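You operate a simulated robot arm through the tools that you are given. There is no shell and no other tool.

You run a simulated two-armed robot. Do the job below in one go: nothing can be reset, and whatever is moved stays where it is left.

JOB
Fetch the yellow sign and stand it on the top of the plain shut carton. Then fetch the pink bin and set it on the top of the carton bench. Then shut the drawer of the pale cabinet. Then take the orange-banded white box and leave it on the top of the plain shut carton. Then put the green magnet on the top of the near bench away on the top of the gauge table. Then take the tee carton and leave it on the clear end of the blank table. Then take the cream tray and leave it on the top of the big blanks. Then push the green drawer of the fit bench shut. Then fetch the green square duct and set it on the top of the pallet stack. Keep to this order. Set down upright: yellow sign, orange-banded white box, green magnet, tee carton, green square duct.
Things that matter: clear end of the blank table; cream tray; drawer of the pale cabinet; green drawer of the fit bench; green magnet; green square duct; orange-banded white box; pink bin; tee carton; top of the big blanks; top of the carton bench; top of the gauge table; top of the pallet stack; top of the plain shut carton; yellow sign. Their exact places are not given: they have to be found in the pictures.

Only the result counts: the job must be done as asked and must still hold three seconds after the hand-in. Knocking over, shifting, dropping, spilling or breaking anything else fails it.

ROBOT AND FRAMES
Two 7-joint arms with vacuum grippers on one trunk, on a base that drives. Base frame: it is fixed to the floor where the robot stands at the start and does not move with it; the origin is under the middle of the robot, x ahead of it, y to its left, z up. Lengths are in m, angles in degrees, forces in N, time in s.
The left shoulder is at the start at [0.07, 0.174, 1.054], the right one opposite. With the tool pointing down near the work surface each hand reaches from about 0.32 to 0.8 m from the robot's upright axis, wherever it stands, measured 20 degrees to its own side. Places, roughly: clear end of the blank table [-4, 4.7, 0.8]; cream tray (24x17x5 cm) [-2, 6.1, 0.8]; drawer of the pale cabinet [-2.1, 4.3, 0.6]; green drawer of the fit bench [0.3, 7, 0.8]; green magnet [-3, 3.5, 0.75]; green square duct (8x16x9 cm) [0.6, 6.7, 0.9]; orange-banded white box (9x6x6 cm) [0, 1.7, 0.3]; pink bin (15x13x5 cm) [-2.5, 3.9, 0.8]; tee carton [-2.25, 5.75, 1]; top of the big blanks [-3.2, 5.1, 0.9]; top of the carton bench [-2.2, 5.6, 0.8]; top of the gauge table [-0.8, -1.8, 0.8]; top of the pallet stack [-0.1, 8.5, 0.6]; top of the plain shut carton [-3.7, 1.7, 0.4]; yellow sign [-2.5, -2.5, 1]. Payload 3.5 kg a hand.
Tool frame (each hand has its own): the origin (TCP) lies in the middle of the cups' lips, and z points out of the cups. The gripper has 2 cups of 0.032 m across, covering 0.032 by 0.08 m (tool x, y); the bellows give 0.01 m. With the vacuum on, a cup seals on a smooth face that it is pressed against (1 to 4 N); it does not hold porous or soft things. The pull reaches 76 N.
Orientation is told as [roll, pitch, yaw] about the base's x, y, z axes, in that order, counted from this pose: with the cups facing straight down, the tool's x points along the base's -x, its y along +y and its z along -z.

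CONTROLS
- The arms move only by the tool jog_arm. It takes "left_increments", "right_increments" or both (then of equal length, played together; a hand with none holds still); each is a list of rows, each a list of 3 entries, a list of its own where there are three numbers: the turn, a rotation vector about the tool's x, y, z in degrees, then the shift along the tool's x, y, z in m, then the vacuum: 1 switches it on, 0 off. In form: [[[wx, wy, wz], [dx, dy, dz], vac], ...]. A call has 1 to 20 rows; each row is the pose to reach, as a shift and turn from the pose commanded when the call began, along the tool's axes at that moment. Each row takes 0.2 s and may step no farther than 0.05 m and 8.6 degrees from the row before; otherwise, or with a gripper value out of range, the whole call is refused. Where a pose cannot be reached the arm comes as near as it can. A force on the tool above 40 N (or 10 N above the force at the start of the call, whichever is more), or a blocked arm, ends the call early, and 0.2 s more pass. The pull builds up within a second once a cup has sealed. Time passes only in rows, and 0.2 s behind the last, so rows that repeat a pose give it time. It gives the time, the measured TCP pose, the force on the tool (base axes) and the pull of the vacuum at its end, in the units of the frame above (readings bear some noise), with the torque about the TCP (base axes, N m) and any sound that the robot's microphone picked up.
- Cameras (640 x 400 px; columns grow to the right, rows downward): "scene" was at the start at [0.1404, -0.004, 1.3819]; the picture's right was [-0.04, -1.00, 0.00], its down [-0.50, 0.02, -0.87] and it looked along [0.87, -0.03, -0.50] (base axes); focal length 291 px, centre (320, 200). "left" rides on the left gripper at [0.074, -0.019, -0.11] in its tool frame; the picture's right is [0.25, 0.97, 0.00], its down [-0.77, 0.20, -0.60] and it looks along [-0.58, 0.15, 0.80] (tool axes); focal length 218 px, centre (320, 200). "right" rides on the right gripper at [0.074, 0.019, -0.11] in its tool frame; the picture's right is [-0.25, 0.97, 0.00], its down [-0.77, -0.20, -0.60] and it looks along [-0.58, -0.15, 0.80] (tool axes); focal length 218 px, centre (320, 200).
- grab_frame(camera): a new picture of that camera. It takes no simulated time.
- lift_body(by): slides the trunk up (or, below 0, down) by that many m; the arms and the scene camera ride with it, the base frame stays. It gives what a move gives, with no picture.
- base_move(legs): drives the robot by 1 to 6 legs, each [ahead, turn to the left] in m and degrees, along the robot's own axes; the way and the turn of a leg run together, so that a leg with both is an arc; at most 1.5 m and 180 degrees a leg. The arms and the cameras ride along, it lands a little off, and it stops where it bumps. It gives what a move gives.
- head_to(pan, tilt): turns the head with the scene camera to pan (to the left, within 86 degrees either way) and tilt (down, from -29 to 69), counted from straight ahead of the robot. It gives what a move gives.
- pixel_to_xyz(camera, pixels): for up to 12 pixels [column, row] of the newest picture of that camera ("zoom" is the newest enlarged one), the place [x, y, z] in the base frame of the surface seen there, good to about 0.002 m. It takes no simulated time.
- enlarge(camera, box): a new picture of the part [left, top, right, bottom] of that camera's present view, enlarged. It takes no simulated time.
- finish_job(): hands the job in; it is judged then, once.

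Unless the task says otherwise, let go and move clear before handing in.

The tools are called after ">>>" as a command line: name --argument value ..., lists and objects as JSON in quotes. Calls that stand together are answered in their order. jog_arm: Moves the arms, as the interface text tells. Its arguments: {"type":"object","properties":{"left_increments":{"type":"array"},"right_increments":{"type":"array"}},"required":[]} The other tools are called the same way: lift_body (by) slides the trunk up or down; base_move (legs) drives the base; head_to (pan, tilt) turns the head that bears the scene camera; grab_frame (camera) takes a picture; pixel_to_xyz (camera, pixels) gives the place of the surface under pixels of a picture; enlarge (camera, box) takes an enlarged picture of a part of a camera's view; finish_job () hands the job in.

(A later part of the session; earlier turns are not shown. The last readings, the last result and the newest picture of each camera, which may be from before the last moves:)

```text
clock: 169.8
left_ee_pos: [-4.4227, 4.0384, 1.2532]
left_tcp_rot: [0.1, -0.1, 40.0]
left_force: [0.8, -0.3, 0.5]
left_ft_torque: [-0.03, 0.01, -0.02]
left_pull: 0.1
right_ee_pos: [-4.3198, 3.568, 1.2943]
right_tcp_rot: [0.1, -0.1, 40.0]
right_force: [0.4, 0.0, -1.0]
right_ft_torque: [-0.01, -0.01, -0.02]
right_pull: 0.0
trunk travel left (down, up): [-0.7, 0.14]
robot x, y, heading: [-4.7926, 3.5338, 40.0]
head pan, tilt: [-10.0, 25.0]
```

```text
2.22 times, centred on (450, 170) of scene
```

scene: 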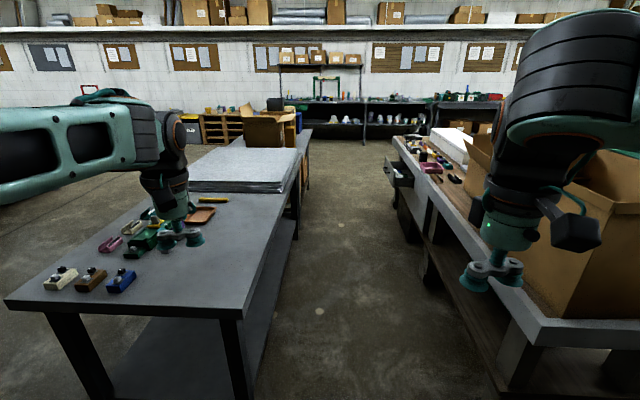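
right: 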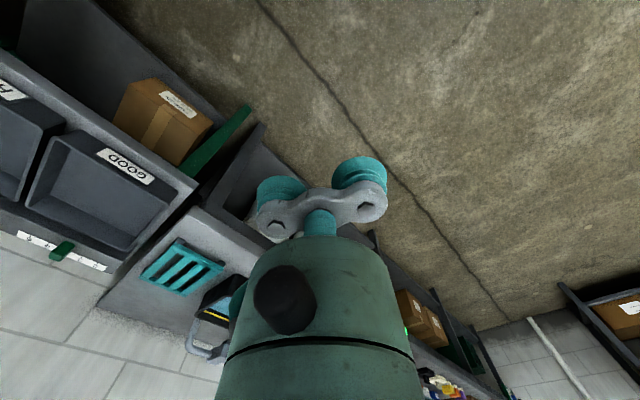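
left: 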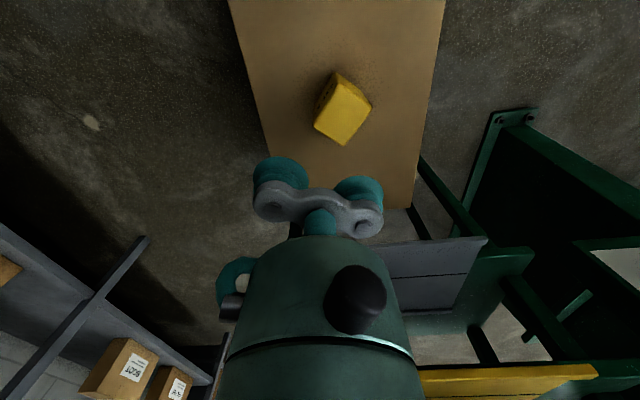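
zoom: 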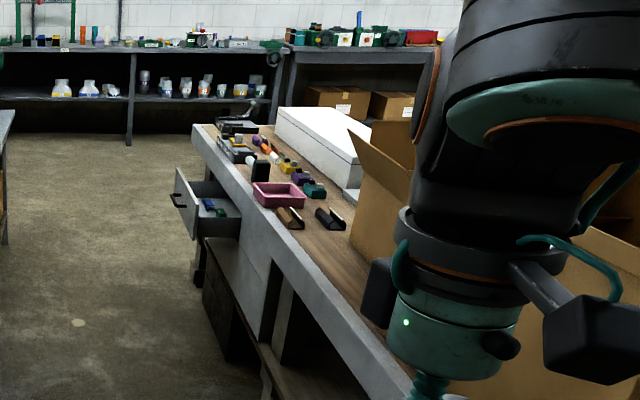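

I measure the pink bin, drawer, and table edges.

>>> pixel_to_xyz --camera "zoom" --pixels '[[275, 200], [253, 184], [262, 207], [308, 205], [190, 203], [240, 225], [195, 128], [270, 250], [380, 365], [200, 200], [315, 190], [330, 220]]'

>>> pixel_to_xyz --camera "scene" --pixels '[[8, 300], [238, 312], [297, 150], [310, 130], [240, 165], [264, 132], [295, 240], [205, 198], [60, 270], [190, 180]]'

```text
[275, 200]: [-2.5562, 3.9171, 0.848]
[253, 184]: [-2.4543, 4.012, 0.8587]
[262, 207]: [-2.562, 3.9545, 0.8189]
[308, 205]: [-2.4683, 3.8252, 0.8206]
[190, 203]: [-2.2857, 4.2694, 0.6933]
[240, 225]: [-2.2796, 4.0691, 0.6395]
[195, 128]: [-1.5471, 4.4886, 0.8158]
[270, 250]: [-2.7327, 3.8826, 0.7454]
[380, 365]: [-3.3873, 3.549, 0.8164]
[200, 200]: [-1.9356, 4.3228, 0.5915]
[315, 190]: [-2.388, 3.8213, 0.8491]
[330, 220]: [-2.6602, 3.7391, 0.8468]
```

```text
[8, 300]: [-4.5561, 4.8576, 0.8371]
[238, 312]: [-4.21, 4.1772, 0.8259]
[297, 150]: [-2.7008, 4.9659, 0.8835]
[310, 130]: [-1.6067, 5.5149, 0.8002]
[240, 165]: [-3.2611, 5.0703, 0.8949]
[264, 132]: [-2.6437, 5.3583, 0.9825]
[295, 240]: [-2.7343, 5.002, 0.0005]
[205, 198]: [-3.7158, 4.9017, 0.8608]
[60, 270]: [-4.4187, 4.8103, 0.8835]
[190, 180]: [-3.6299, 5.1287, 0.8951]
```

The aisle is about 0.93 m wide, with the drawer protruding 0.15 m. I drive in along its middle to about (−2.95, 4.33), short of the drawer.

>>> base_move --legs '[[0, -26], [0.72, 0], [0, 13]]'

>>> base_move --legs '[[1.25, 0]]'

>>> head_to --pan -60 --tilt 30

>>> grab_frame --camera "scene"

>>> head_to --pan 0 --tilt 40

>>> grab_frame --camera "scene"

```text
clock: 175.9
left_ee_pos: [-3.5957, 4.0933, 1.2532]
left_tcp_rot: [0.0, 0.0, 25.4]
left_force: [0.6, -0.5, 0.8]
left_ft_torque: [0.04, 0.0, 0.01]
left_pull: 0.0
right_ee_pos: [-3.6121, 3.6129, 1.2936]
right_tcp_rot: [0.0, 0.0, 25.3]
right_force: [0.6, 0.0, 0.5]
right_ft_torque: [-0.03, 0.02, -0.01]
right_pull: 0.0
trunk travel left (down, up): [-0.7, 0.14]
robot x, y, heading: [-4.0811, 3.692, 25.5]
head pan, tilt: [-10.0, 25.0]
```

```text
clock: 182.5
left_ee_pos: [-2.3893, 4.5965, 1.2542]
left_tcp_rot: [-0.1, 0.1, 22.6]
left_force: [-0.2, 0.1, 0.6]
left_ft_torque: [0.0, 0.02, 0.02]
left_pull: 0.0
right_ee_pos: [-2.4315, 4.1184, 1.2936]
right_tcp_rot: [0.1, -0.1, 22.5]
right_force: [-0.2, 0.8, -0.4]
right_ft_torque: [0.0, 0.02, 0.01]
right_pull: 0.1
trunk travel left (down, up): [-0.7, 0.14]
robot x, y, heading: [-2.8928, 4.2252, 22.6]
head pan, tilt: [-10.0, 25.0]
```

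```text
clock: 183.7
left_ee_pos: [-2.3888, 4.5965, 1.2535]
left_tcp_rot: [0.1, 0.0, 22.5]
left_force: [-0.2, 0.2, -0.4]
left_ft_torque: [0.01, 0.04, -0.03]
left_pull: 0.1
right_ee_pos: [-2.4309, 4.1181, 1.2942]
right_tcp_rot: [0.0, 0.0, 22.6]
right_force: [-0.4, 0.3, -0.3]
right_ft_torque: [0.01, 0.0, 0.0]
right_pull: 0.1
trunk travel left (down, up): [-0.7, 0.14]
robot x, y, heading: [-2.8942, 4.2249, 22.5]
head pan, tilt: [-60.0, 30.0]
```

```text
taken
```

scene: 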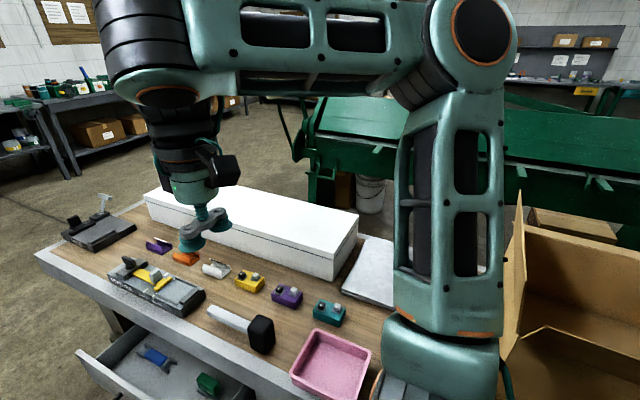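

```text
clock: 184.9
left_ee_pos: [-2.3884, 4.5965, 1.2522]
left_tcp_rot: [0.0, 0.0, 22.6]
left_force: [-0.3, 0.6, 0.0]
left_ft_torque: [0.01, 0.02, 0.01]
left_pull: 0.1
right_ee_pos: [-2.4314, 4.1182, 1.2941]
right_tcp_rot: [0.1, 0.0, 22.5]
right_force: [-0.1, 0.1, 0.0]
right_ft_torque: [0.02, -0.06, 0.01]
right_pull: 0.1
trunk travel left (down, up): [-0.7, 0.14]
robot x, y, heading: [-2.896, 4.2257, 22.5]
head pan, tilt: [0.0, 40.0]
```

```text
taken
```

scene: 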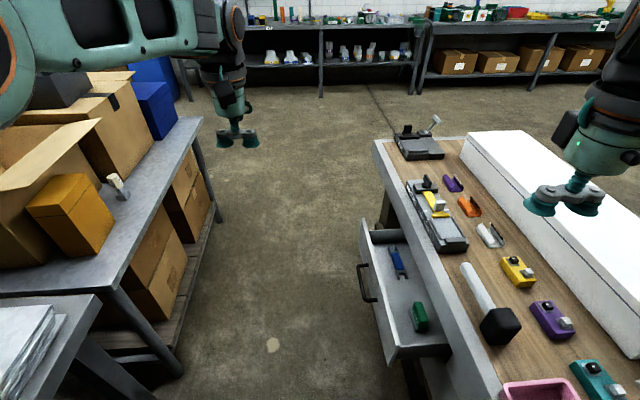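

I'm in the aisle; the pink bin is at (330,365) in the first view. I turn right to face the bench.

>>> base_move --legs '[[0, -85]]'

>>> head_to --pan 20 --tilt 45

>>> grab_frame --camera "scene"

>>> head_to --pan -30 --tilt 45

>>> grab_frame --camera "scene"

```text
clock: 188.9
left_ee_pos: [-2.4632, 3.7695, 1.2533]
left_tcp_rot: [0.0, 0.0, -60.3]
left_force: [0.5, -0.1, 0.8]
left_ft_torque: [0.0, 0.02, -0.01]
left_pull: 0.1
right_ee_pos: [-2.9434, 3.7525, 1.2945]
right_tcp_rot: [0.0, 0.0, -60.4]
right_force: [0.7, -0.1, -0.2]
right_ft_torque: [0.02, -0.01, 0.01]
right_pull: 0.1
trunk travel left (down, up): [-0.7, 0.14]
robot x, y, heading: [-2.8968, 4.2243, -60.4]
head pan, tilt: [0.0, 40.0]
```

```text
clock: 189.7
left_ee_pos: [-2.4631, 3.77, 1.2528]
left_tcp_rot: [0.0, 0.1, -60.4]
left_force: [0.0, -0.3, 0.2]
left_ft_torque: [0.0, 0.02, -0.01]
left_pull: 0.0
right_ee_pos: [-2.944, 3.7532, 1.2943]
right_tcp_rot: [0.0, 0.0, -60.4]
right_force: [-0.3, 0.6, 0.8]
right_ft_torque: [0.04, -0.03, 0.05]
right_pull: 0.0
trunk travel left (down, up): [-0.7, 0.14]
robot x, y, heading: [-2.8931, 4.2282, -60.3]
head pan, tilt: [20.0, 45.0]
```

```text
taken
```

scene: 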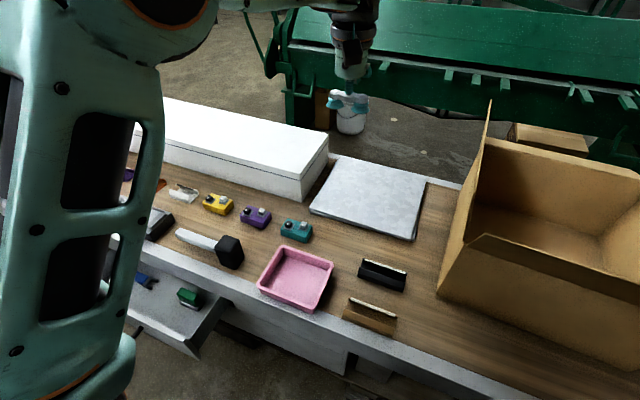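

```text
clock: 190.9
left_ee_pos: [-2.4626, 3.7709, 1.2537]
left_tcp_rot: [0.0, 0.0, -60.4]
left_force: [-0.1, -0.5, 0.7]
left_ft_torque: [0.01, -0.01, 0.02]
left_pull: 0.0
right_ee_pos: [-2.9441, 3.7528, 1.2942]
right_tcp_rot: [0.0, 0.0, -60.5]
right_force: [-0.7, 0.2, 0.5]
right_ft_torque: [0.0, -0.03, -0.01]
right_pull: 0.1
trunk travel left (down, up): [-0.7, 0.14]
robot x, y, heading: [-2.8959, 4.2261, -60.4]
head pan, tilt: [-30.0, 45.0]
```

```text
taken
```

scene: 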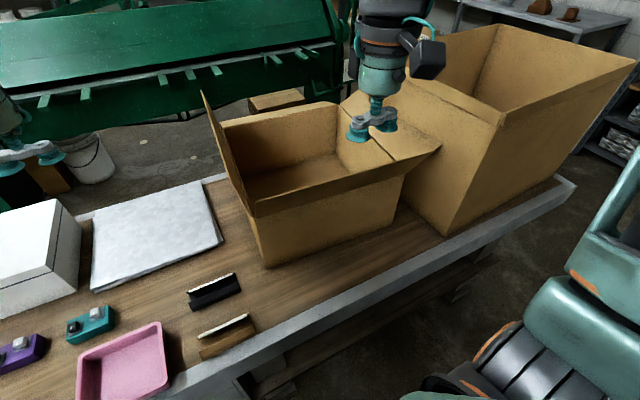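

The bin is at (297,280) in the first view. The green magnet should be near the small open carton; the right hand hangs above it, so I take its picture too.

>>> grab_frame --camera "right"

>>> pixel_to_xyz --camera "scene" --pixels '[[262, 260], [232, 185], [335, 105], [400, 190], [290, 180], [330, 160], [445, 235], [260, 200], [440, 148], [214, 300], [240, 330], [500, 110]]'

>>> head_to --pan 20 --tilt 45

>>> enlarge --camera "scene" --box '[160, 160, 440, 340]'

```text
taken
```

right: 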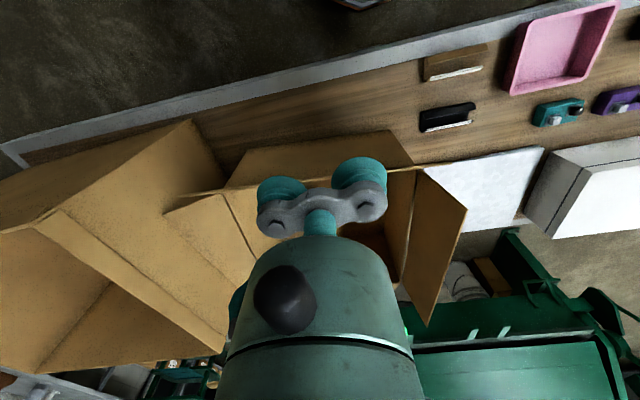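

```text
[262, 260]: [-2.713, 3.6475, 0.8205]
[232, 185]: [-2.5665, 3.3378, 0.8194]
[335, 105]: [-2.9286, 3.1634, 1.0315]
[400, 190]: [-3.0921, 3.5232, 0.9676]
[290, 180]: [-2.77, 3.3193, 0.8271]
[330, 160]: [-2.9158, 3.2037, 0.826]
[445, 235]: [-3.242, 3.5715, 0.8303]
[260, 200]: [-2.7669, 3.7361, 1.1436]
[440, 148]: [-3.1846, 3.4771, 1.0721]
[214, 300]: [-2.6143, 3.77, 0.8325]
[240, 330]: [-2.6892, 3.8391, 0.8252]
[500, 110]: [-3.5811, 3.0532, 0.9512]
```

```text
clock: 192.1
left_ee_pos: [-2.464, 3.7693, 1.2532]
left_tcp_rot: [0.0, 0.0, -60.5]
left_force: [1.4, -0.9, 0.3]
left_ft_torque: [-0.01, 0.02, 0.01]
left_pull: 0.1
right_ee_pos: [-2.9433, 3.7536, 1.2925]
right_tcp_rot: [0.0, 0.0, -60.4]
right_force: [-0.3, -0.1, 0.3]
right_ft_torque: [0.0, 0.02, 0.01]
right_pull: 0.0
trunk travel left (down, up): [-0.7, 0.14]
robot x, y, heading: [-2.894, 4.226, -60.3]
head pan, tilt: [20.0, 45.0]
```

```text
2.22 times, centred on (300, 250) of scene
```

zoom: 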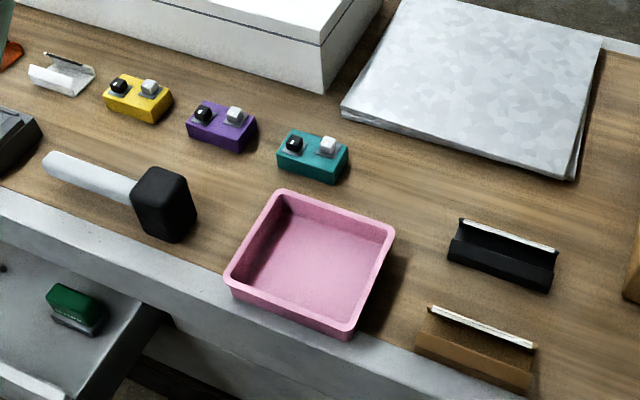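

I measure the bin's rim and floor.

>>> pixel_to_xyz --camera "zoom" --pixels '[[281, 193], [391, 231], [349, 328], [228, 275], [310, 250], [300, 265], [330, 240], [290, 230], [345, 290], [265, 265], [360, 250]]'

```text
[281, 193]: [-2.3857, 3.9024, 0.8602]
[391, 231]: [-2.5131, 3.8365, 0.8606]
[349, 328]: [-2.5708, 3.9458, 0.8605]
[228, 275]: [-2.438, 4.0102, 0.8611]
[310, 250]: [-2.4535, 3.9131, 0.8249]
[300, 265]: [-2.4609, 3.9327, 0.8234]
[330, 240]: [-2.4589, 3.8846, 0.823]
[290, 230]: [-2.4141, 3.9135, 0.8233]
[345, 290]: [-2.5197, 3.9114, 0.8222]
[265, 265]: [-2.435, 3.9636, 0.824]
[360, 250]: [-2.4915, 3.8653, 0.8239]
```

Bin centre (−2.477, 3.924), floor z 0.8235. I move the left hand above it, then lower to 6 cm over the floor and check.

>>> jog_arm --left_increments '[[[0, 0, 0.9], [0.035, 0.016, 0.02], 0], [[0, 0, 1.8], [0.07, 0.032, 0.04], 0], [[0, 0, 2.6], [0.105, 0.048, 0.06], 0], [[0, 0, 2.6], [0.1405, 0.0638, 0.08], 0], [[0, 0, 2.6], [0.1405, 0.0638, 0.12], 0], [[0, 0, 2.6], [0.1405, 0.0638, 0.16], 0], [[0, 0, 2.6], [0.1405, 0.0638, 0.2], 0], [[0, 0, 2.6], [0.1405, 0.0638, 0.24], 0], [[0, 0, 2.6], [0.1405, 0.0638, 0.28], 0], [[0, 0, 2.6], [0.1405, 0.0638, 0.32], 0], [[0, 0, 2.6], [0.1405, 0.0638, 0.35], 0], [[0, 0, 2.6], [0.1405, 0.0638, 0.35], 0]]'

>>> grab_frame --camera "scene"

>>> grab_frame --camera "left"

```text
clock: 194.7
left_ee_pos: [-2.4768, 3.9222, 0.9031]
left_tcp_rot: [-0.1, -0.1, -62.9]
left_force: [-0.4, 0.5, -0.6]
left_ft_torque: [0.0, 0.01, 0.01]
left_pull: 0.0
right_ee_pos: [-2.9426, 3.7532, 1.2945]
right_tcp_rot: [0.0, -0.1, -60.4]
right_force: [-0.8, 0.3, -0.9]
right_ft_torque: [0.0, 0.0, 0.02]
right_pull: 0.1
trunk travel left (down, up): [-0.7, 0.14]
robot x, y, heading: [-2.8915, 4.2277, -60.3]
head pan, tilt: [20.0, 45.0]
```

```text
taken
```

scene: 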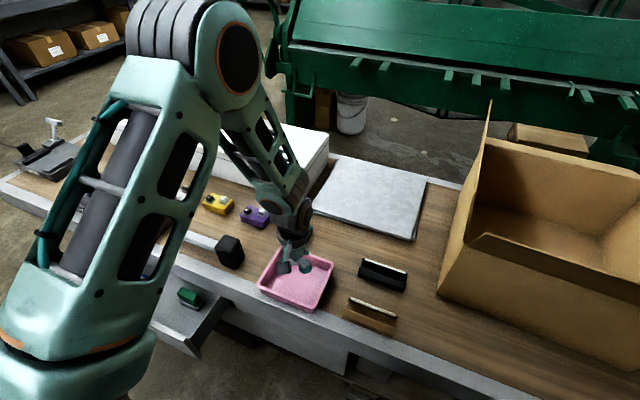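

```text
taken
```

left: 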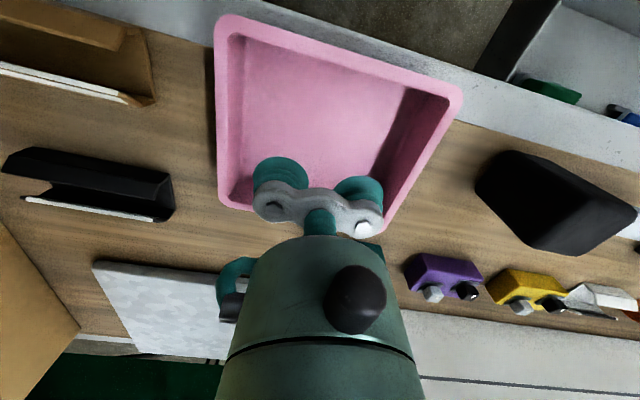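

The hand is centred on the bin. I go down onto its floor with the vacuum on.

>>> jog_arm --left_increments '[[[0, 0, 0], [0, 0, 0.03], 0], [[0, 0, 0], [0, 0, 0.06], 1], [[0, 0, 0], [0, 0, 0.072], 1], [[0, 0, 0], [0, 0, 0.078], 1], [[0, 0, 0], [0, 0, 0.081], 1], [[0, 0, 0], [0, 0, 0.083], 1], [[0, 0, 0], [0, 0, 0.083], 1], [[0, 0, 0], [0, 0, 0.083], 1], [[0, 0, 0], [0, 0, 0.083], 1]]'

```text
clock: 196.7
left_ee_pos: [-2.4772, 3.9247, 0.8209]
left_tcp_rot: [0.1, -0.2, -63.0]
left_force: [10.1, -2.7, 32.7]
left_ft_torque: [0.04, 0.17, 0.17]
left_pull: 75.4
right_ee_pos: [-2.9463, 3.7533, 1.2946]
right_tcp_rot: [0.1, -0.1, -60.3]
right_force: [0.1, 0.0, 0.1]
right_ft_torque: [0.01, -0.01, -0.01]
right_pull: 0.1
trunk travel left (down, up): [-0.7, 0.14]
robot x, y, heading: [-2.8975, 4.2268, -60.7]
head pan, tilt: [20.0, 45.0]
```

Both cups sealed (75.4 N). I lift the bin up to travel height.

>>> jog_arm --left_increments '[[[0, 0, 0], [0, 0, -0.005], 1], [[0, 0, 0], [0, 0, -0.02], 1], [[0, 0, 0], [0, 0, -0.05], 1], [[0, 0, 0], [0, 0, -0.1], 1], [[0, 0, 0], [0, 0, -0.15], 1], [[0, 0, 0], [0, 0, -0.2], 1], [[0, 0, 0], [0, 0, -0.25], 1], [[0, 0, 0], [0, 0, -0.3], 1], [[0, 0, 0], [0, 0, -0.35], 1], [[0, 0, 0], [0, 0, -0.38], 1]]'

>>> grab_frame --camera "scene"

```text
clock: 198.9
left_ee_pos: [-2.4809, 3.926, 1.201]
left_tcp_rot: [0.0, 0.0, -63.0]
left_force: [0.1, -0.2, -1.9]
left_ft_torque: [-0.02, -0.03, 0.02]
left_pull: 75.1
right_ee_pos: [-2.9438, 3.7534, 1.2947]
right_tcp_rot: [0.2, -0.1, -60.4]
right_force: [0.0, 0.2, -0.1]
right_ft_torque: [0.0, -0.02, 0.01]
right_pull: 0.0
trunk travel left (down, up): [-0.7, 0.14]
robot x, y, heading: [-2.8989, 4.225, -60.4]
head pan, tilt: [20.0, 45.0]
```

```text
taken
```

scene: 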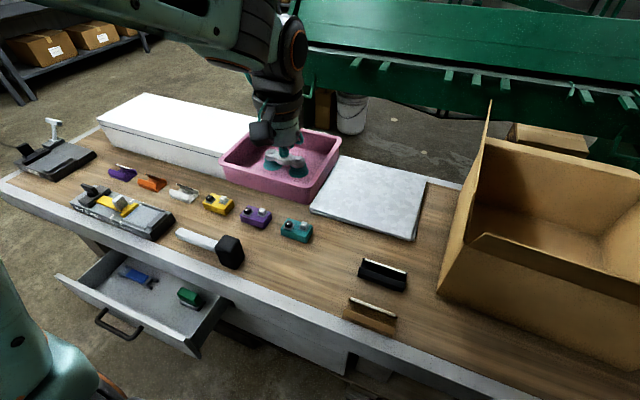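

The bin is in hand. I turn left toward the carton bench and look at it.

>>> base_move --legs '[[0, 95]]'

>>> head_to --pan 25 --tilt 30

>>> grab_frame --camera "scene"

>>> head_to --pan 0 --tilt 30

>>> grab_frame --camera "scene"

```text
clock: 203.2
left_ee_pos: [-2.6197, 4.6577, 1.1994]
left_tcp_rot: [0.0, 0.0, 30.6]
left_force: [0.0, -0.6, -2.5]
left_ft_torque: [0.0, 0.01, 0.01]
left_pull: 75.6
right_ee_pos: [-2.4202, 4.2068, 1.2939]
right_tcp_rot: [0.1, 0.0, 33.2]
right_force: [-0.3, 0.5, -0.3]
right_ft_torque: [-0.02, 0.02, -0.02]
right_pull: 0.0
trunk travel left (down, up): [-0.7, 0.14]
robot x, y, heading: [-2.8956, 4.2291, 33.4]
head pan, tilt: [20.0, 45.0]
```

```text
clock: 204.0
left_ee_pos: [-2.6208, 4.6597, 1.1987]
left_tcp_rot: [0.0, 0.0, 30.6]
left_force: [0.2, -0.3, -2.7]
left_ft_torque: [-0.01, -0.01, 0.0]
left_pull: 75.6
right_ee_pos: [-2.4187, 4.2059, 1.2946]
right_tcp_rot: [0.0, -0.1, 33.2]
right_force: [-0.3, -0.4, 0.3]
right_ft_torque: [0.0, -0.03, 0.03]
right_pull: 0.2
trunk travel left (down, up): [-0.7, 0.14]
robot x, y, heading: [-2.8916, 4.2288, 33.4]
head pan, tilt: [25.0, 30.0]
```

```text
taken
```

scene: 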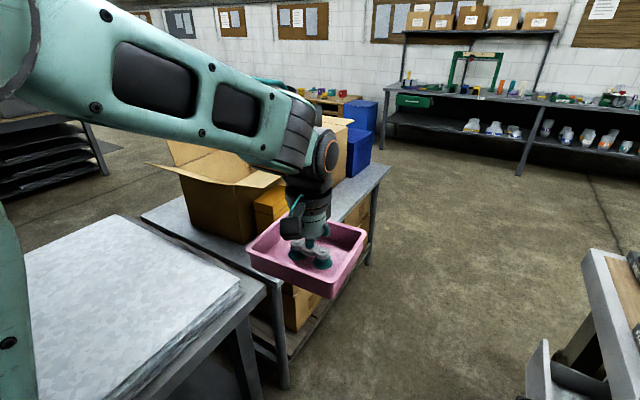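

```text
clock: 204.9
left_ee_pos: [-2.6201, 4.6585, 1.1989]
left_tcp_rot: [0.0, 0.0, 30.6]
left_force: [-0.1, 0.6, -2.7]
left_ft_torque: [0.0, 0.02, 0.0]
left_pull: 75.3
right_ee_pos: [-2.4191, 4.2051, 1.2939]
right_tcp_rot: [0.0, 0.0, 33.2]
right_force: [0.2, -0.3, 0.0]
right_ft_torque: [-0.01, -0.01, 0.01]
right_pull: 0.1
trunk travel left (down, up): [-0.7, 0.14]
robot x, y, heading: [-2.8932, 4.2279, 33.2]
head pan, tilt: [0.0, 30.0]
```

```text
taken
```

scene: 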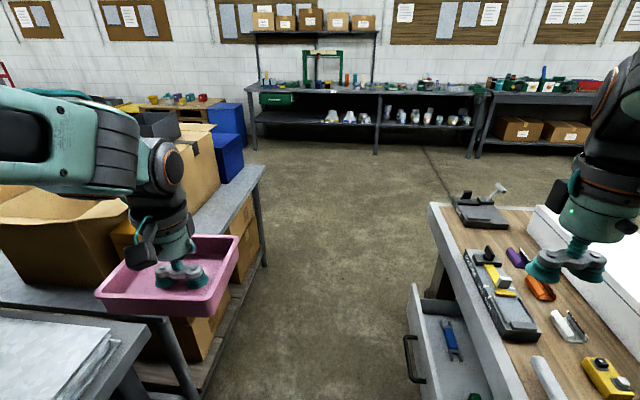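

I measure the carton bench's south edge and the clear strip near (200,215).

>>> pixel_to_xyz --camera "scene" --pixels '[[262, 170], [195, 345], [205, 215], [235, 190], [225, 140], [255, 250], [410, 370], [412, 290], [432, 208], [150, 325], [115, 245], [190, 155]]'

```text
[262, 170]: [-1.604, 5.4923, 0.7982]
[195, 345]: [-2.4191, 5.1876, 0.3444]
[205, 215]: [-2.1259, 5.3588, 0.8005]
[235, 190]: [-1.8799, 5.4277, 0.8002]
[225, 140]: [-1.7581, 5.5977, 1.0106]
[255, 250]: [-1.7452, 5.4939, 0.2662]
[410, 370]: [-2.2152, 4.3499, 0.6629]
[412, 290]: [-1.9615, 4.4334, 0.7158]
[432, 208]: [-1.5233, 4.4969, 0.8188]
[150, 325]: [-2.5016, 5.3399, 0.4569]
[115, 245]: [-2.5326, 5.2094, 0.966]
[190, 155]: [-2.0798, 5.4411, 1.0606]
```

The bench top is at z 0.80 with a free strip along its south edge. I pass the drawer on the table's side of the aisle to stand before that strip.

>>> base_move --legs '[[0, 15], [0.487, 0], [0, -21]]'

>>> head_to --pan 45 --tilt 35

>>> grab_frame --camera "scene"

>>> head_to --pan -35 --tilt 60

>>> grab_frame --camera "scene"

```text
clock: 209.8
left_ee_pos: [-2.2574, 4.9886, 1.1983]
left_tcp_rot: [0.0, -0.1, 24.7]
left_force: [-0.2, -0.6, -1.6]
left_ft_torque: [-0.01, 0.03, -0.03]
left_pull: 75.2
right_ee_pos: [-2.1037, 4.5176, 1.2939]
right_tcp_rot: [0.0, -0.1, 27.3]
right_force: [1.5, -0.2, 1.0]
right_ft_torque: [-0.02, 0.01, 0.0]
right_pull: 0.0
trunk travel left (down, up): [-0.7, 0.14]
robot x, y, heading: [-2.572, 4.587, 27.2]
head pan, tilt: [0.0, 30.0]
```

```text
clock: 210.9
left_ee_pos: [-2.2578, 4.989, 1.1992]
left_tcp_rot: [0.1, 0.0, 24.7]
left_force: [0.2, 0.1, -1.3]
left_ft_torque: [-0.03, -0.02, 0.02]
left_pull: 75.6
right_ee_pos: [-2.1039, 4.5167, 1.2936]
right_tcp_rot: [0.0, 0.0, 27.2]
right_force: [0.3, 0.6, 0.0]
right_ft_torque: [0.0, 0.01, -0.02]
right_pull: 0.1
trunk travel left (down, up): [-0.7, 0.14]
robot x, y, heading: [-2.5712, 4.5882, 27.4]
head pan, tilt: [45.0, 35.0]
```

```text
taken
```

scene: 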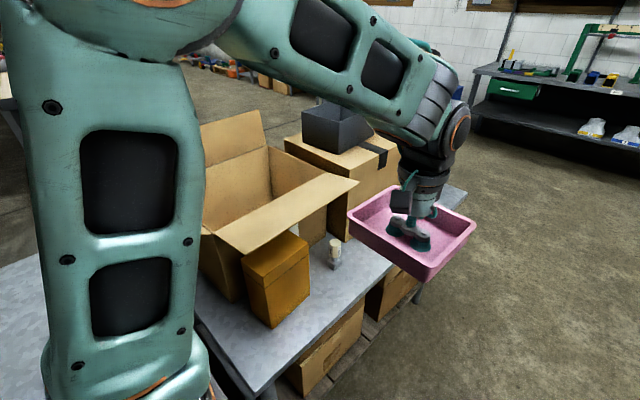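

```text
clock: 212.4
left_ee_pos: [-2.2574, 4.9885, 1.2]
left_tcp_rot: [0.0, -0.1, 24.6]
left_force: [-0.5, 0.7, -2.5]
left_ft_torque: [0.01, 0.02, 0.01]
left_pull: 75.4
right_ee_pos: [-2.1044, 4.5173, 1.2955]
right_tcp_rot: [-0.1, 0.0, 27.3]
right_force: [-0.3, 1.3, 0.6]
right_ft_torque: [-0.03, 0.02, 0.03]
right_pull: 0.0
trunk travel left (down, up): [-0.7, 0.14]
robot x, y, heading: [-2.5712, 4.5877, 27.4]
head pan, tilt: [-35.0, 60.0]
```

```text
taken
```

scene: 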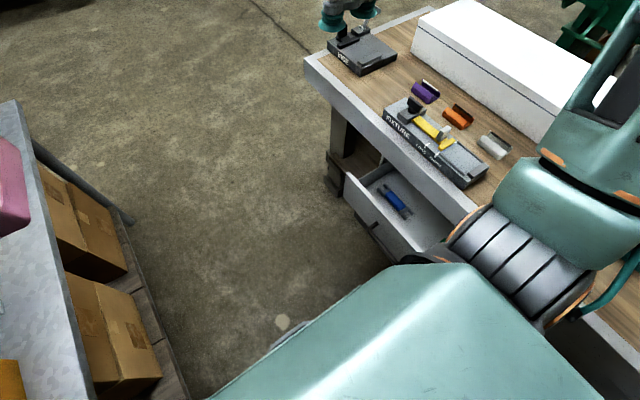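

Clearance beside the drawer looks fine. I drive 0.8 m further along the aisle.

>>> base_move --legs '[[0.4, 0], [0.42, 0]]'

>>> head_to --pan 75 --tilt 40

>>> grab_frame --camera "scene"

```text
clock: 217.1
left_ee_pos: [-1.5407, 5.3588, 1.1998]
left_tcp_rot: [0.0, -0.1, 24.6]
left_force: [-0.6, 0.3, -2.9]
left_ft_torque: [-0.01, 0.0, 0.01]
left_pull: 75.8
right_ee_pos: [-1.3887, 4.8888, 1.2958]
right_tcp_rot: [0.0, -0.1, 27.3]
right_force: [-0.9, -0.1, 0.7]
right_ft_torque: [0.01, 0.0, 0.0]
right_pull: 0.1
trunk travel left (down, up): [-0.7, 0.14]
robot x, y, heading: [-1.858, 4.9557, 27.2]
head pan, tilt: [-35.0, 60.0]
```

```text
clock: 218.9
left_ee_pos: [-1.5411, 5.359, 1.2002]
left_tcp_rot: [0.0, -0.1, 24.8]
left_force: [0.2, -1.0, -2.5]
left_ft_torque: [-0.03, -0.02, 0.03]
left_pull: 74.9
right_ee_pos: [-1.3871, 4.8886, 1.2938]
right_tcp_rot: [-0.1, 0.0, 27.4]
right_force: [-0.7, -0.7, -0.1]
right_ft_torque: [0.01, 0.02, -0.02]
right_pull: 0.0
trunk travel left (down, up): [-0.7, 0.14]
robot x, y, heading: [-1.8599, 4.9554, 27.4]
head pan, tilt: [75.0, 40.0]
```

```text
taken
```

scene: 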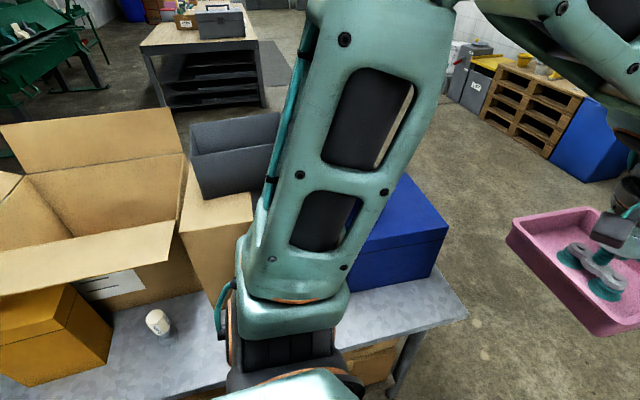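

I raise the trunk fully so the held bin clears the cartons, then turn left to face the bench.

>>> lift_body --by 0.14

>>> pixel_to_xyz --camera "scene" --pixels '[[200, 125], [260, 115], [230, 200], [150, 240], [100, 115], [395, 230], [440, 235], [70, 290], [155, 310], [340, 380], [455, 300], [400, 290]]'

>>> base_move --legs '[[0, 80]]'

>>> head_to --pan -10 --tilt 45

>>> grab_frame --camera "scene"

```text
clock: 220.6
left_ee_pos: [-1.5416, 5.3586, 1.3395]
left_tcp_rot: [-0.1, 0.0, 24.6]
left_force: [0.3, -1.0, -2.7]
left_ft_torque: [-0.01, 0.01, -0.03]
left_pull: 75.3
right_ee_pos: [-1.3859, 4.8886, 1.4342]
right_tcp_rot: [0.1, -0.1, 27.5]
right_force: [0.3, -0.1, 0.3]
right_ft_torque: [-0.01, -0.02, -0.01]
right_pull: 0.0
trunk travel left (down, up): [-0.84, 0.0]
robot x, y, heading: [-1.8545, 4.9596, 27.2]
head pan, tilt: [75.0, 40.0]
```

```text
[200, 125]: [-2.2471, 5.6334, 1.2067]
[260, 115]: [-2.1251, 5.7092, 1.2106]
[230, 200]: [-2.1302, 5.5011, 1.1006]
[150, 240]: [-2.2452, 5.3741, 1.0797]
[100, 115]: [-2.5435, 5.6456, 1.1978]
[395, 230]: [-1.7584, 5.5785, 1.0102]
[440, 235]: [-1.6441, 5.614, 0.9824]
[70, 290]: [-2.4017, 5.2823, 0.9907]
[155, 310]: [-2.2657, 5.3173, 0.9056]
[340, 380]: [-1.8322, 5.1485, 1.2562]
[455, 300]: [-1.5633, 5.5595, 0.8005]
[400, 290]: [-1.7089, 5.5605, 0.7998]
```

```text
clock: 224.4
left_ee_pos: [-2.194, 5.3433, 1.3398]
left_tcp_rot: [0.1, 0.1, 104.0]
left_force: [0.3, -0.1, -1.6]
left_ft_torque: [0.0, 0.0, 0.0]
left_pull: 75.5
right_ee_pos: [-1.701, 5.4063, 1.4338]
right_tcp_rot: [0.2, -0.1, 106.5]
right_force: [0.5, 0.3, -0.4]
right_ft_torque: [-0.03, 0.01, 0.0]
right_pull: 0.1
trunk travel left (down, up): [-0.84, 0.0]
robot x, y, heading: [-1.855, 4.9575, 106.7]
head pan, tilt: [75.0, 40.0]
```

```text
clock: 226.0
left_ee_pos: [-2.1946, 5.3436, 1.3389]
left_tcp_rot: [0.0, 0.0, 104.0]
left_force: [-0.2, -0.4, -1.9]
left_ft_torque: [0.01, -0.04, 0.01]
left_pull: 75.2
right_ee_pos: [-1.703, 5.4064, 1.4342]
right_tcp_rot: [-0.1, 0.1, 106.6]
right_force: [-0.1, -0.6, -0.4]
right_ft_torque: [-0.05, 0.02, 0.01]
right_pull: 0.1
trunk travel left (down, up): [-0.84, 0.0]
robot x, y, heading: [-1.8551, 4.9575, 106.6]
head pan, tilt: [-10.0, 45.0]
```

```text
taken
```

scene: 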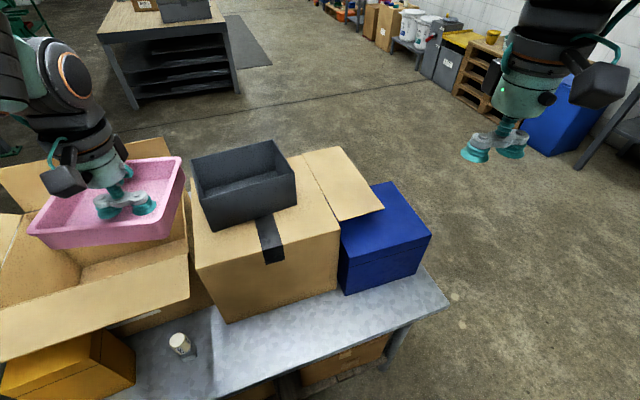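

I measure the clear strip: carton foot, blue box foot, and bench edge.

>>> pixel_to_xyz --camera "scene" --pixels '[[228, 325], [338, 292], [345, 296], [422, 270], [300, 365], [445, 303], [215, 395], [430, 278], [180, 350], [210, 310], [400, 325], [350, 345]]'

```text
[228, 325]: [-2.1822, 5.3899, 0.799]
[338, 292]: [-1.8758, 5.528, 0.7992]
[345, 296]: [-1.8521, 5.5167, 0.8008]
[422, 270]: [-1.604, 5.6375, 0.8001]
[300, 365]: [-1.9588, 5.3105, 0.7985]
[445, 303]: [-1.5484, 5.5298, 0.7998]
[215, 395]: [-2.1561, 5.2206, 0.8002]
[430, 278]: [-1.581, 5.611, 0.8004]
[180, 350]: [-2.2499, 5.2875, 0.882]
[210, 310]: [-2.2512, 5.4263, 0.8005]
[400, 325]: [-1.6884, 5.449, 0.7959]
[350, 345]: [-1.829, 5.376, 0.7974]
```

The strip in front of the closed carton is about 0.16 m deep, enough for the bin near the edge. I move the bin over (−2.056, 5.346), squaring it with the bench.

>>> jog_arm --left_increments '[[[0, 0, -4], [0.008, -0.034, 0], 1], [[0, 0, -8], [0.016, -0.068, 0], 1], [[0, 0, -13], [0.024, -0.102, 0], 1], [[0, 0, -13], [0.0317, -0.1351, 0], 1], [[0, 0, -13], [0.0317, -0.1351, 0], 1]]'

>>> grab_frame --camera "scene"

>>> grab_frame --camera "left"

```text
clock: 227.2
left_ee_pos: [-2.0554, 5.3467, 1.3408]
left_tcp_rot: [0.1, 0.0, 117.0]
left_force: [0.6, 0.0, -1.9]
left_ft_torque: [0.01, -0.02, -0.01]
left_pull: 75.8
right_ee_pos: [-1.7026, 5.406, 1.4347]
right_tcp_rot: [0.0, -0.1, 106.5]
right_force: [-1.0, -0.4, -0.3]
right_ft_torque: [-0.05, -0.02, -0.01]
right_pull: 0.0
trunk travel left (down, up): [-0.84, 0.0]
robot x, y, heading: [-1.8581, 4.9589, 106.8]
head pan, tilt: [-10.0, 45.0]
```

```text
taken
```

scene: 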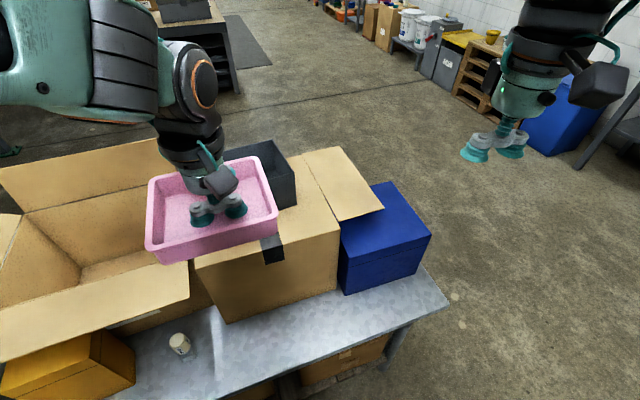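

```text
taken
```

left: 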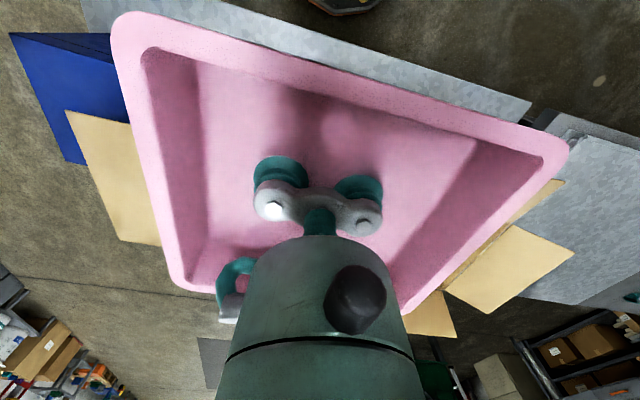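

Before lowering, I check how far the wrist protrudes toward the carton.

>>> pixel_to_xyz --camera "scene" --pixels '[[190, 160], [190, 175], [190, 130], [200, 90], [175, 70], [215, 75], [250, 170], [240, 240], [170, 110]]'

>>> enlarge --camera "scene" --box '[100, 20, 320, 280]'

```text
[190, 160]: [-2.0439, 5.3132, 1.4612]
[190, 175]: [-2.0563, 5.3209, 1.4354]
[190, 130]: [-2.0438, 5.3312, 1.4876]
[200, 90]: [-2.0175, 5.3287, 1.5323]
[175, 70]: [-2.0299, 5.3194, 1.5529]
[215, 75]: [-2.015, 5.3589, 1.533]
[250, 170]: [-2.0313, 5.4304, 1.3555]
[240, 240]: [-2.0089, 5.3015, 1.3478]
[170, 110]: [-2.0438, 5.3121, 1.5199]
```

```text
1.54 times, centred on (210, 150) of scene
```

zoom: 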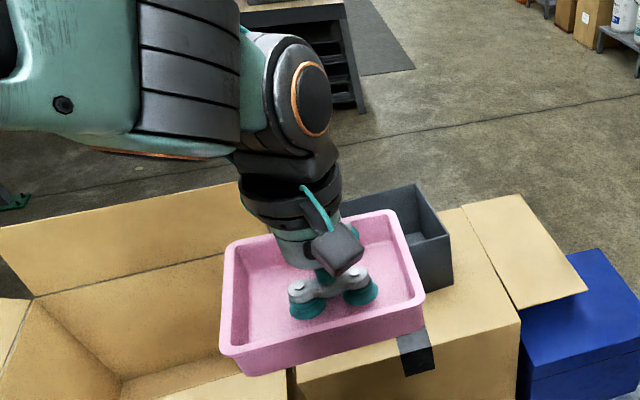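

The wrist is about 9 cm wide, leaving ~4 cm to the carton. I keep the trunk high and lower the arm in stages, checking the flap at the left.

>>> pixel_to_xyz --camera "scene" --pixels '[[100, 300], [185, 290], [10, 350], [185, 265], [150, 275], [200, 270]]'

>>> jog_arm --left_increments '[[[0, 0, 0], [0, 0, 0.04], 1], [[0, 0, 0], [0, 0, 0.08], 1], [[0, 0, 0], [0, 0, 0.12], 1], [[0, 0, 0], [0, 0, 0.16], 1], [[0, 0, 0], [0, 0, 0.2], 1], [[0, 0, 0], [0, 0, 0.2], 1]]'

>>> grab_frame --camera "scene"

```text
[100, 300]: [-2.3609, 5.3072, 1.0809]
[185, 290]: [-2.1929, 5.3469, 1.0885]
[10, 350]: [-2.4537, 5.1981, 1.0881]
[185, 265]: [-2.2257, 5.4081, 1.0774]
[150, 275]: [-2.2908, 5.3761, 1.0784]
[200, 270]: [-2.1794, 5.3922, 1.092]
```

```text
clock: 228.6
left_ee_pos: [-2.0555, 5.3429, 1.1387]
left_tcp_rot: [0.0, -0.1, 117.1]
left_force: [0.4, 0.3, -1.7]
left_ft_torque: [-0.01, -0.02, -0.01]
left_pull: 75.4
right_ee_pos: [-1.7012, 5.4041, 1.4355]
right_tcp_rot: [0.0, -0.1, 106.5]
right_force: [0.6, -0.1, 0.2]
right_ft_torque: [0.0, 0.02, 0.0]
right_pull: 0.0
trunk travel left (down, up): [-0.84, 0.0]
robot x, y, heading: [-1.8568, 4.9581, 106.8]
head pan, tilt: [-10.0, 45.0]
```

```text
taken
```

scene: 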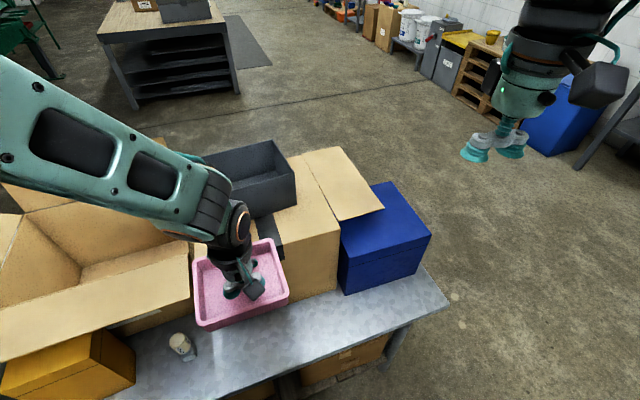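

The forearm now slopes from the left. I measure its underside relative to the carton flap at z 1.08.

>>> pixel_to_xyz --camera "scene" --pixels '[[120, 205], [40, 180], [180, 225], [100, 130], [20, 90], [215, 240], [240, 220], [210, 200]]'

```text
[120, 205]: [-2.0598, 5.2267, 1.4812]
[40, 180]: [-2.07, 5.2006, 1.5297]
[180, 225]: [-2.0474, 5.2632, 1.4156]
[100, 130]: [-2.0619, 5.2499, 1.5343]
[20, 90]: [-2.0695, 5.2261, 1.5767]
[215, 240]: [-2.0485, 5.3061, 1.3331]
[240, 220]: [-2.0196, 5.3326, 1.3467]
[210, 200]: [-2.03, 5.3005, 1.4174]
```

The forearm stays on my side of the flap. I continue down to about 2 cm above the bench.

>>> jog_arm --left_increments '[[[0, 0, 0], [0, 0, 0.04], 1], [[0, 0, 0], [0, 0, 0.08], 1], [[0, 0, 0], [0, 0, 0.12], 1], [[0, 0, 0], [0, 0, 0.16], 1], [[0, 0, 0], [0, 0, 0.2], 1], [[0, 0, 0], [0, 0, 0.24], 1], [[0, 0, 0], [0, 0, 0.28], 1], [[0, 0, 0], [0, 0, 0.31], 1], [[0, 0, 0], [0, 0, 0.31], 1]]'

>>> grab_frame --camera "scene"

>>> grab_frame --camera "left"

```text
clock: 230.6
left_ee_pos: [-2.0547, 5.3429, 0.8301]
left_tcp_rot: [0.0, -0.1, 117.0]
left_force: [-0.4, -0.7, -2.8]
left_ft_torque: [-0.03, 0.01, 0.0]
left_pull: 75.3
right_ee_pos: [-1.7016, 5.4053, 1.4349]
right_tcp_rot: [0.0, -0.2, 106.6]
right_force: [0.4, -0.2, 0.2]
right_ft_torque: [0.0, 0.01, 0.0]
right_pull: 0.0
trunk travel left (down, up): [-0.84, 0.0]
robot x, y, heading: [-1.8557, 4.9566, 106.8]
head pan, tilt: [-10.0, 45.0]
```

```text
taken
```

scene: 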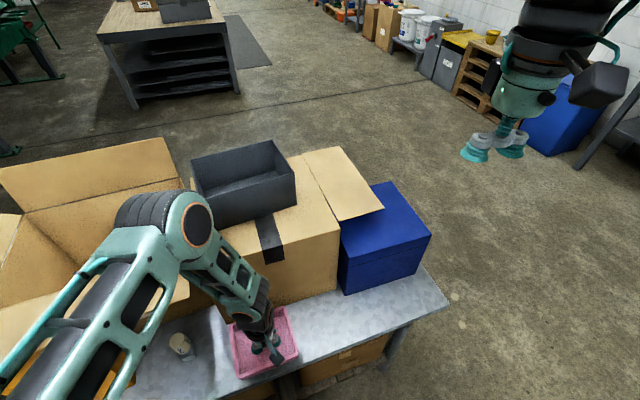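

```text
taken
```

left: 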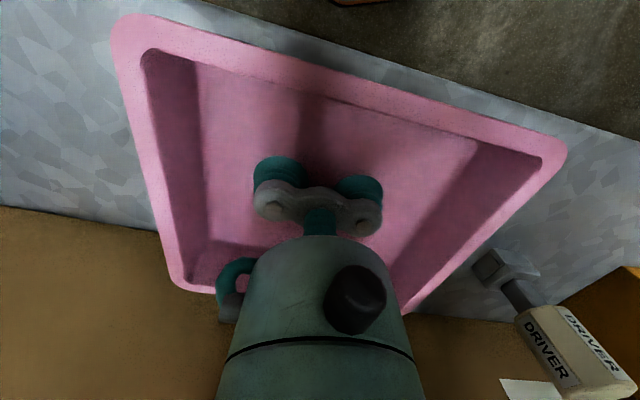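

The bin sits just inside the edge and clear of the driver and the carton. I creep down to contact.

>>> jog_arm --left_increments '[[[0, 0, 0], [0, 0, 0.01], 1], [[0, 0, 0], [0, 0, 0.018], 1], [[0, 0, 0], [0, 0, 0.023], 1], [[0, 0, 0], [0, 0, 0.026], 1], [[0, 0, 0], [0, 0, 0.028], 1], [[0, 0, 0], [0, 0, 0.028], 1]]'

```text
clock: 232.0
left_ee_pos: [-2.054, 5.3443, 0.8022]
left_tcp_rot: [0.0, -0.3, 117.0]
left_force: [2.4, -3.1, 35.1]
left_ft_torque: [-0.23, 0.09, 0.13]
left_pull: 75.8
right_ee_pos: [-1.6994, 5.4027, 1.4371]
right_tcp_rot: [0.1, -0.2, 106.6]
right_force: [-0.2, -0.2, 0.6]
right_ft_torque: [-0.02, -0.02, -0.02]
right_pull: 0.1
trunk travel left (down, up): [-0.84, 0.0]
robot x, y, heading: [-1.8586, 4.9562, 106.5]
head pan, tilt: [-10.0, 45.0]
```

Firm contact (35 N). I release and rise.

>>> jog_arm --left_increments '[[[0, 0, 0], [0, 0, -0.001], 0], [[0, 0, 0], [0, 0, -0.002], 0], [[0, 0, 0], [0, 0, -0.002], 0], [[0, 0, 0], [0, 0, -0.002], 0], [[0, 0, 0], [0, 0, -0.002], 0], [[0, 0, 0], [0, 0, -0.01], 0], [[0, 0, 0], [0, 0, -0.03], 0], [[0, 0, 0], [0, 0, -0.07], 0], [[0, 0, 0], [0, 0, -0.12], 0], [[0, 0, 0], [0, 0, -0.17], 0], [[0, 0, 0], [0, 0, -0.22], 0], [[0, 0, 0], [0, 0, -0.27], 0], [[0, 0, 0], [0, 0, -0.32], 0], [[0, 0, 0], [0, 0, -0.37], 0], [[0, 0, 0], [0, 0, -0.42], 0], [[0, 0, 0], [0, 0, -0.47], 0], [[0, 0, 0], [0, 0, -0.52], 0]]'

>>> grab_frame --camera "scene"

>>> grab_frame --camera "left"

```text
clock: 235.6
left_ee_pos: [-2.0521, 5.3471, 1.3184]
left_tcp_rot: [0.0, 0.0, 116.9]
left_force: [0.7, 0.3, 1.0]
left_ft_torque: [0.0, -0.06, -0.02]
left_pull: 0.1
right_ee_pos: [-1.7012, 5.4038, 1.4346]
right_tcp_rot: [0.0, -0.1, 106.6]
right_force: [0.7, -0.1, 0.2]
right_ft_torque: [0.02, -0.01, 0.01]
right_pull: 0.0
trunk travel left (down, up): [-0.84, 0.0]
robot x, y, heading: [-1.8561, 4.9588, 106.7]
head pan, tilt: [-10.0, 45.0]
```

```text
taken
```

scene: 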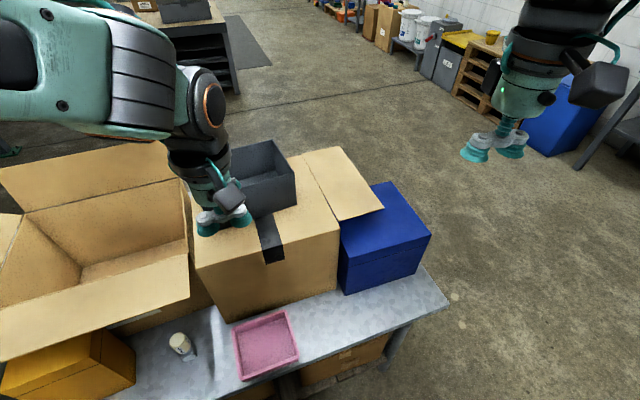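

```text
taken
```

left: 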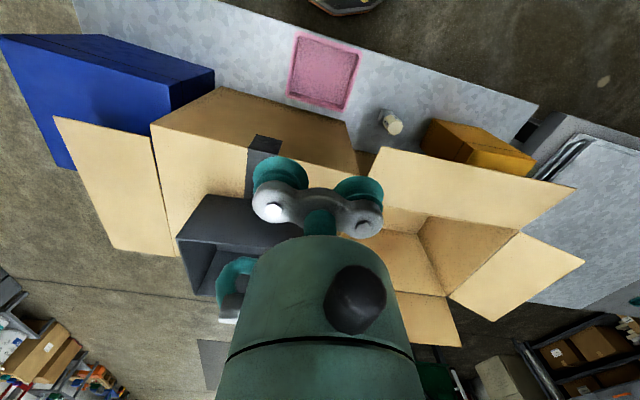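

The pink bin rests on the carton bench. Next the drawer: I turn right to face the other bench and look at the drawer.

>>> base_move --legs '[[0, -169]]'

>>> head_to --pan -25 --tilt 50

>>> grab_frame --camera "scene"

```text
clock: 242.8
left_ee_pos: [-1.5745, 4.6224, 1.3174]
left_tcp_rot: [0.0, 0.0, -49.4]
left_force: [-0.1, -0.1, 0.0]
left_ft_torque: [0.03, 0.0, -0.01]
left_pull: 0.1
right_ee_pos: [-1.9009, 4.483, 1.4337]
right_tcp_rot: [-0.1, 0.0, -59.8]
right_force: [0.6, 0.2, -0.4]
right_ft_torque: [0.06, 0.01, 0.0]
right_pull: 0.0
trunk travel left (down, up): [-0.84, 0.0]
robot x, y, heading: [-1.8555, 4.9598, -59.8]
head pan, tilt: [-10.0, 45.0]
```

```text
clock: 243.6
left_ee_pos: [-1.5746, 4.6222, 1.3179]
left_tcp_rot: [0.0, 0.0, -49.3]
left_force: [1.1, -0.2, 0.5]
left_ft_torque: [0.03, 0.01, -0.01]
left_pull: 0.0
right_ee_pos: [-1.9017, 4.4841, 1.435]
right_tcp_rot: [0.0, -0.2, -59.9]
right_force: [-0.5, -0.2, -0.1]
right_ft_torque: [-0.01, -0.01, 0.03]
right_pull: 0.1
trunk travel left (down, up): [-0.84, 0.0]
robot x, y, heading: [-1.8551, 4.9575, -60.1]
head pan, tilt: [-25.0, 50.0]
```

```text
taken
```

scene: 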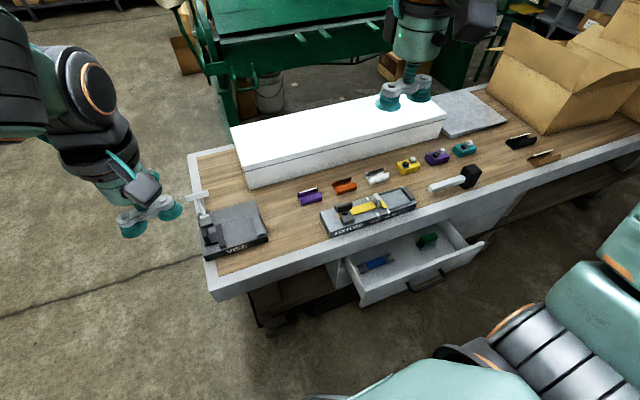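

The drawer front spans (362,300)–(485,245), handle at (428,282). I measure it and the frame behind it.

>>> enlarge --camera "scene" --box '[320, 200, 520, 325]'

>>> pixel_to_xyz --camera "scene" --pixels '[[362, 298], [484, 244], [428, 278], [400, 290], [460, 262], [340, 270], [470, 235], [395, 285], [330, 275], [500, 215]]'

```text
3.20 times, centred on (420, 262) of scene
```

zoom: 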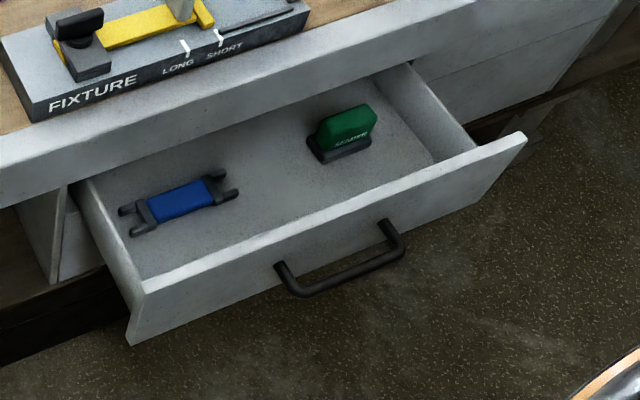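

```text
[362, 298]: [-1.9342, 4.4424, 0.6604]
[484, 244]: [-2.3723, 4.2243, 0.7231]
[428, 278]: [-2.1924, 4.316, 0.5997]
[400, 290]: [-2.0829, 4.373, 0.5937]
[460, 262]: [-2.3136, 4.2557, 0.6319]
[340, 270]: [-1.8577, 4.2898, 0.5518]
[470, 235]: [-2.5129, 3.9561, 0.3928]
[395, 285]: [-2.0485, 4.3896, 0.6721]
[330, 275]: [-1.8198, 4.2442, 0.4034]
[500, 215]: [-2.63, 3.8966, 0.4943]
```

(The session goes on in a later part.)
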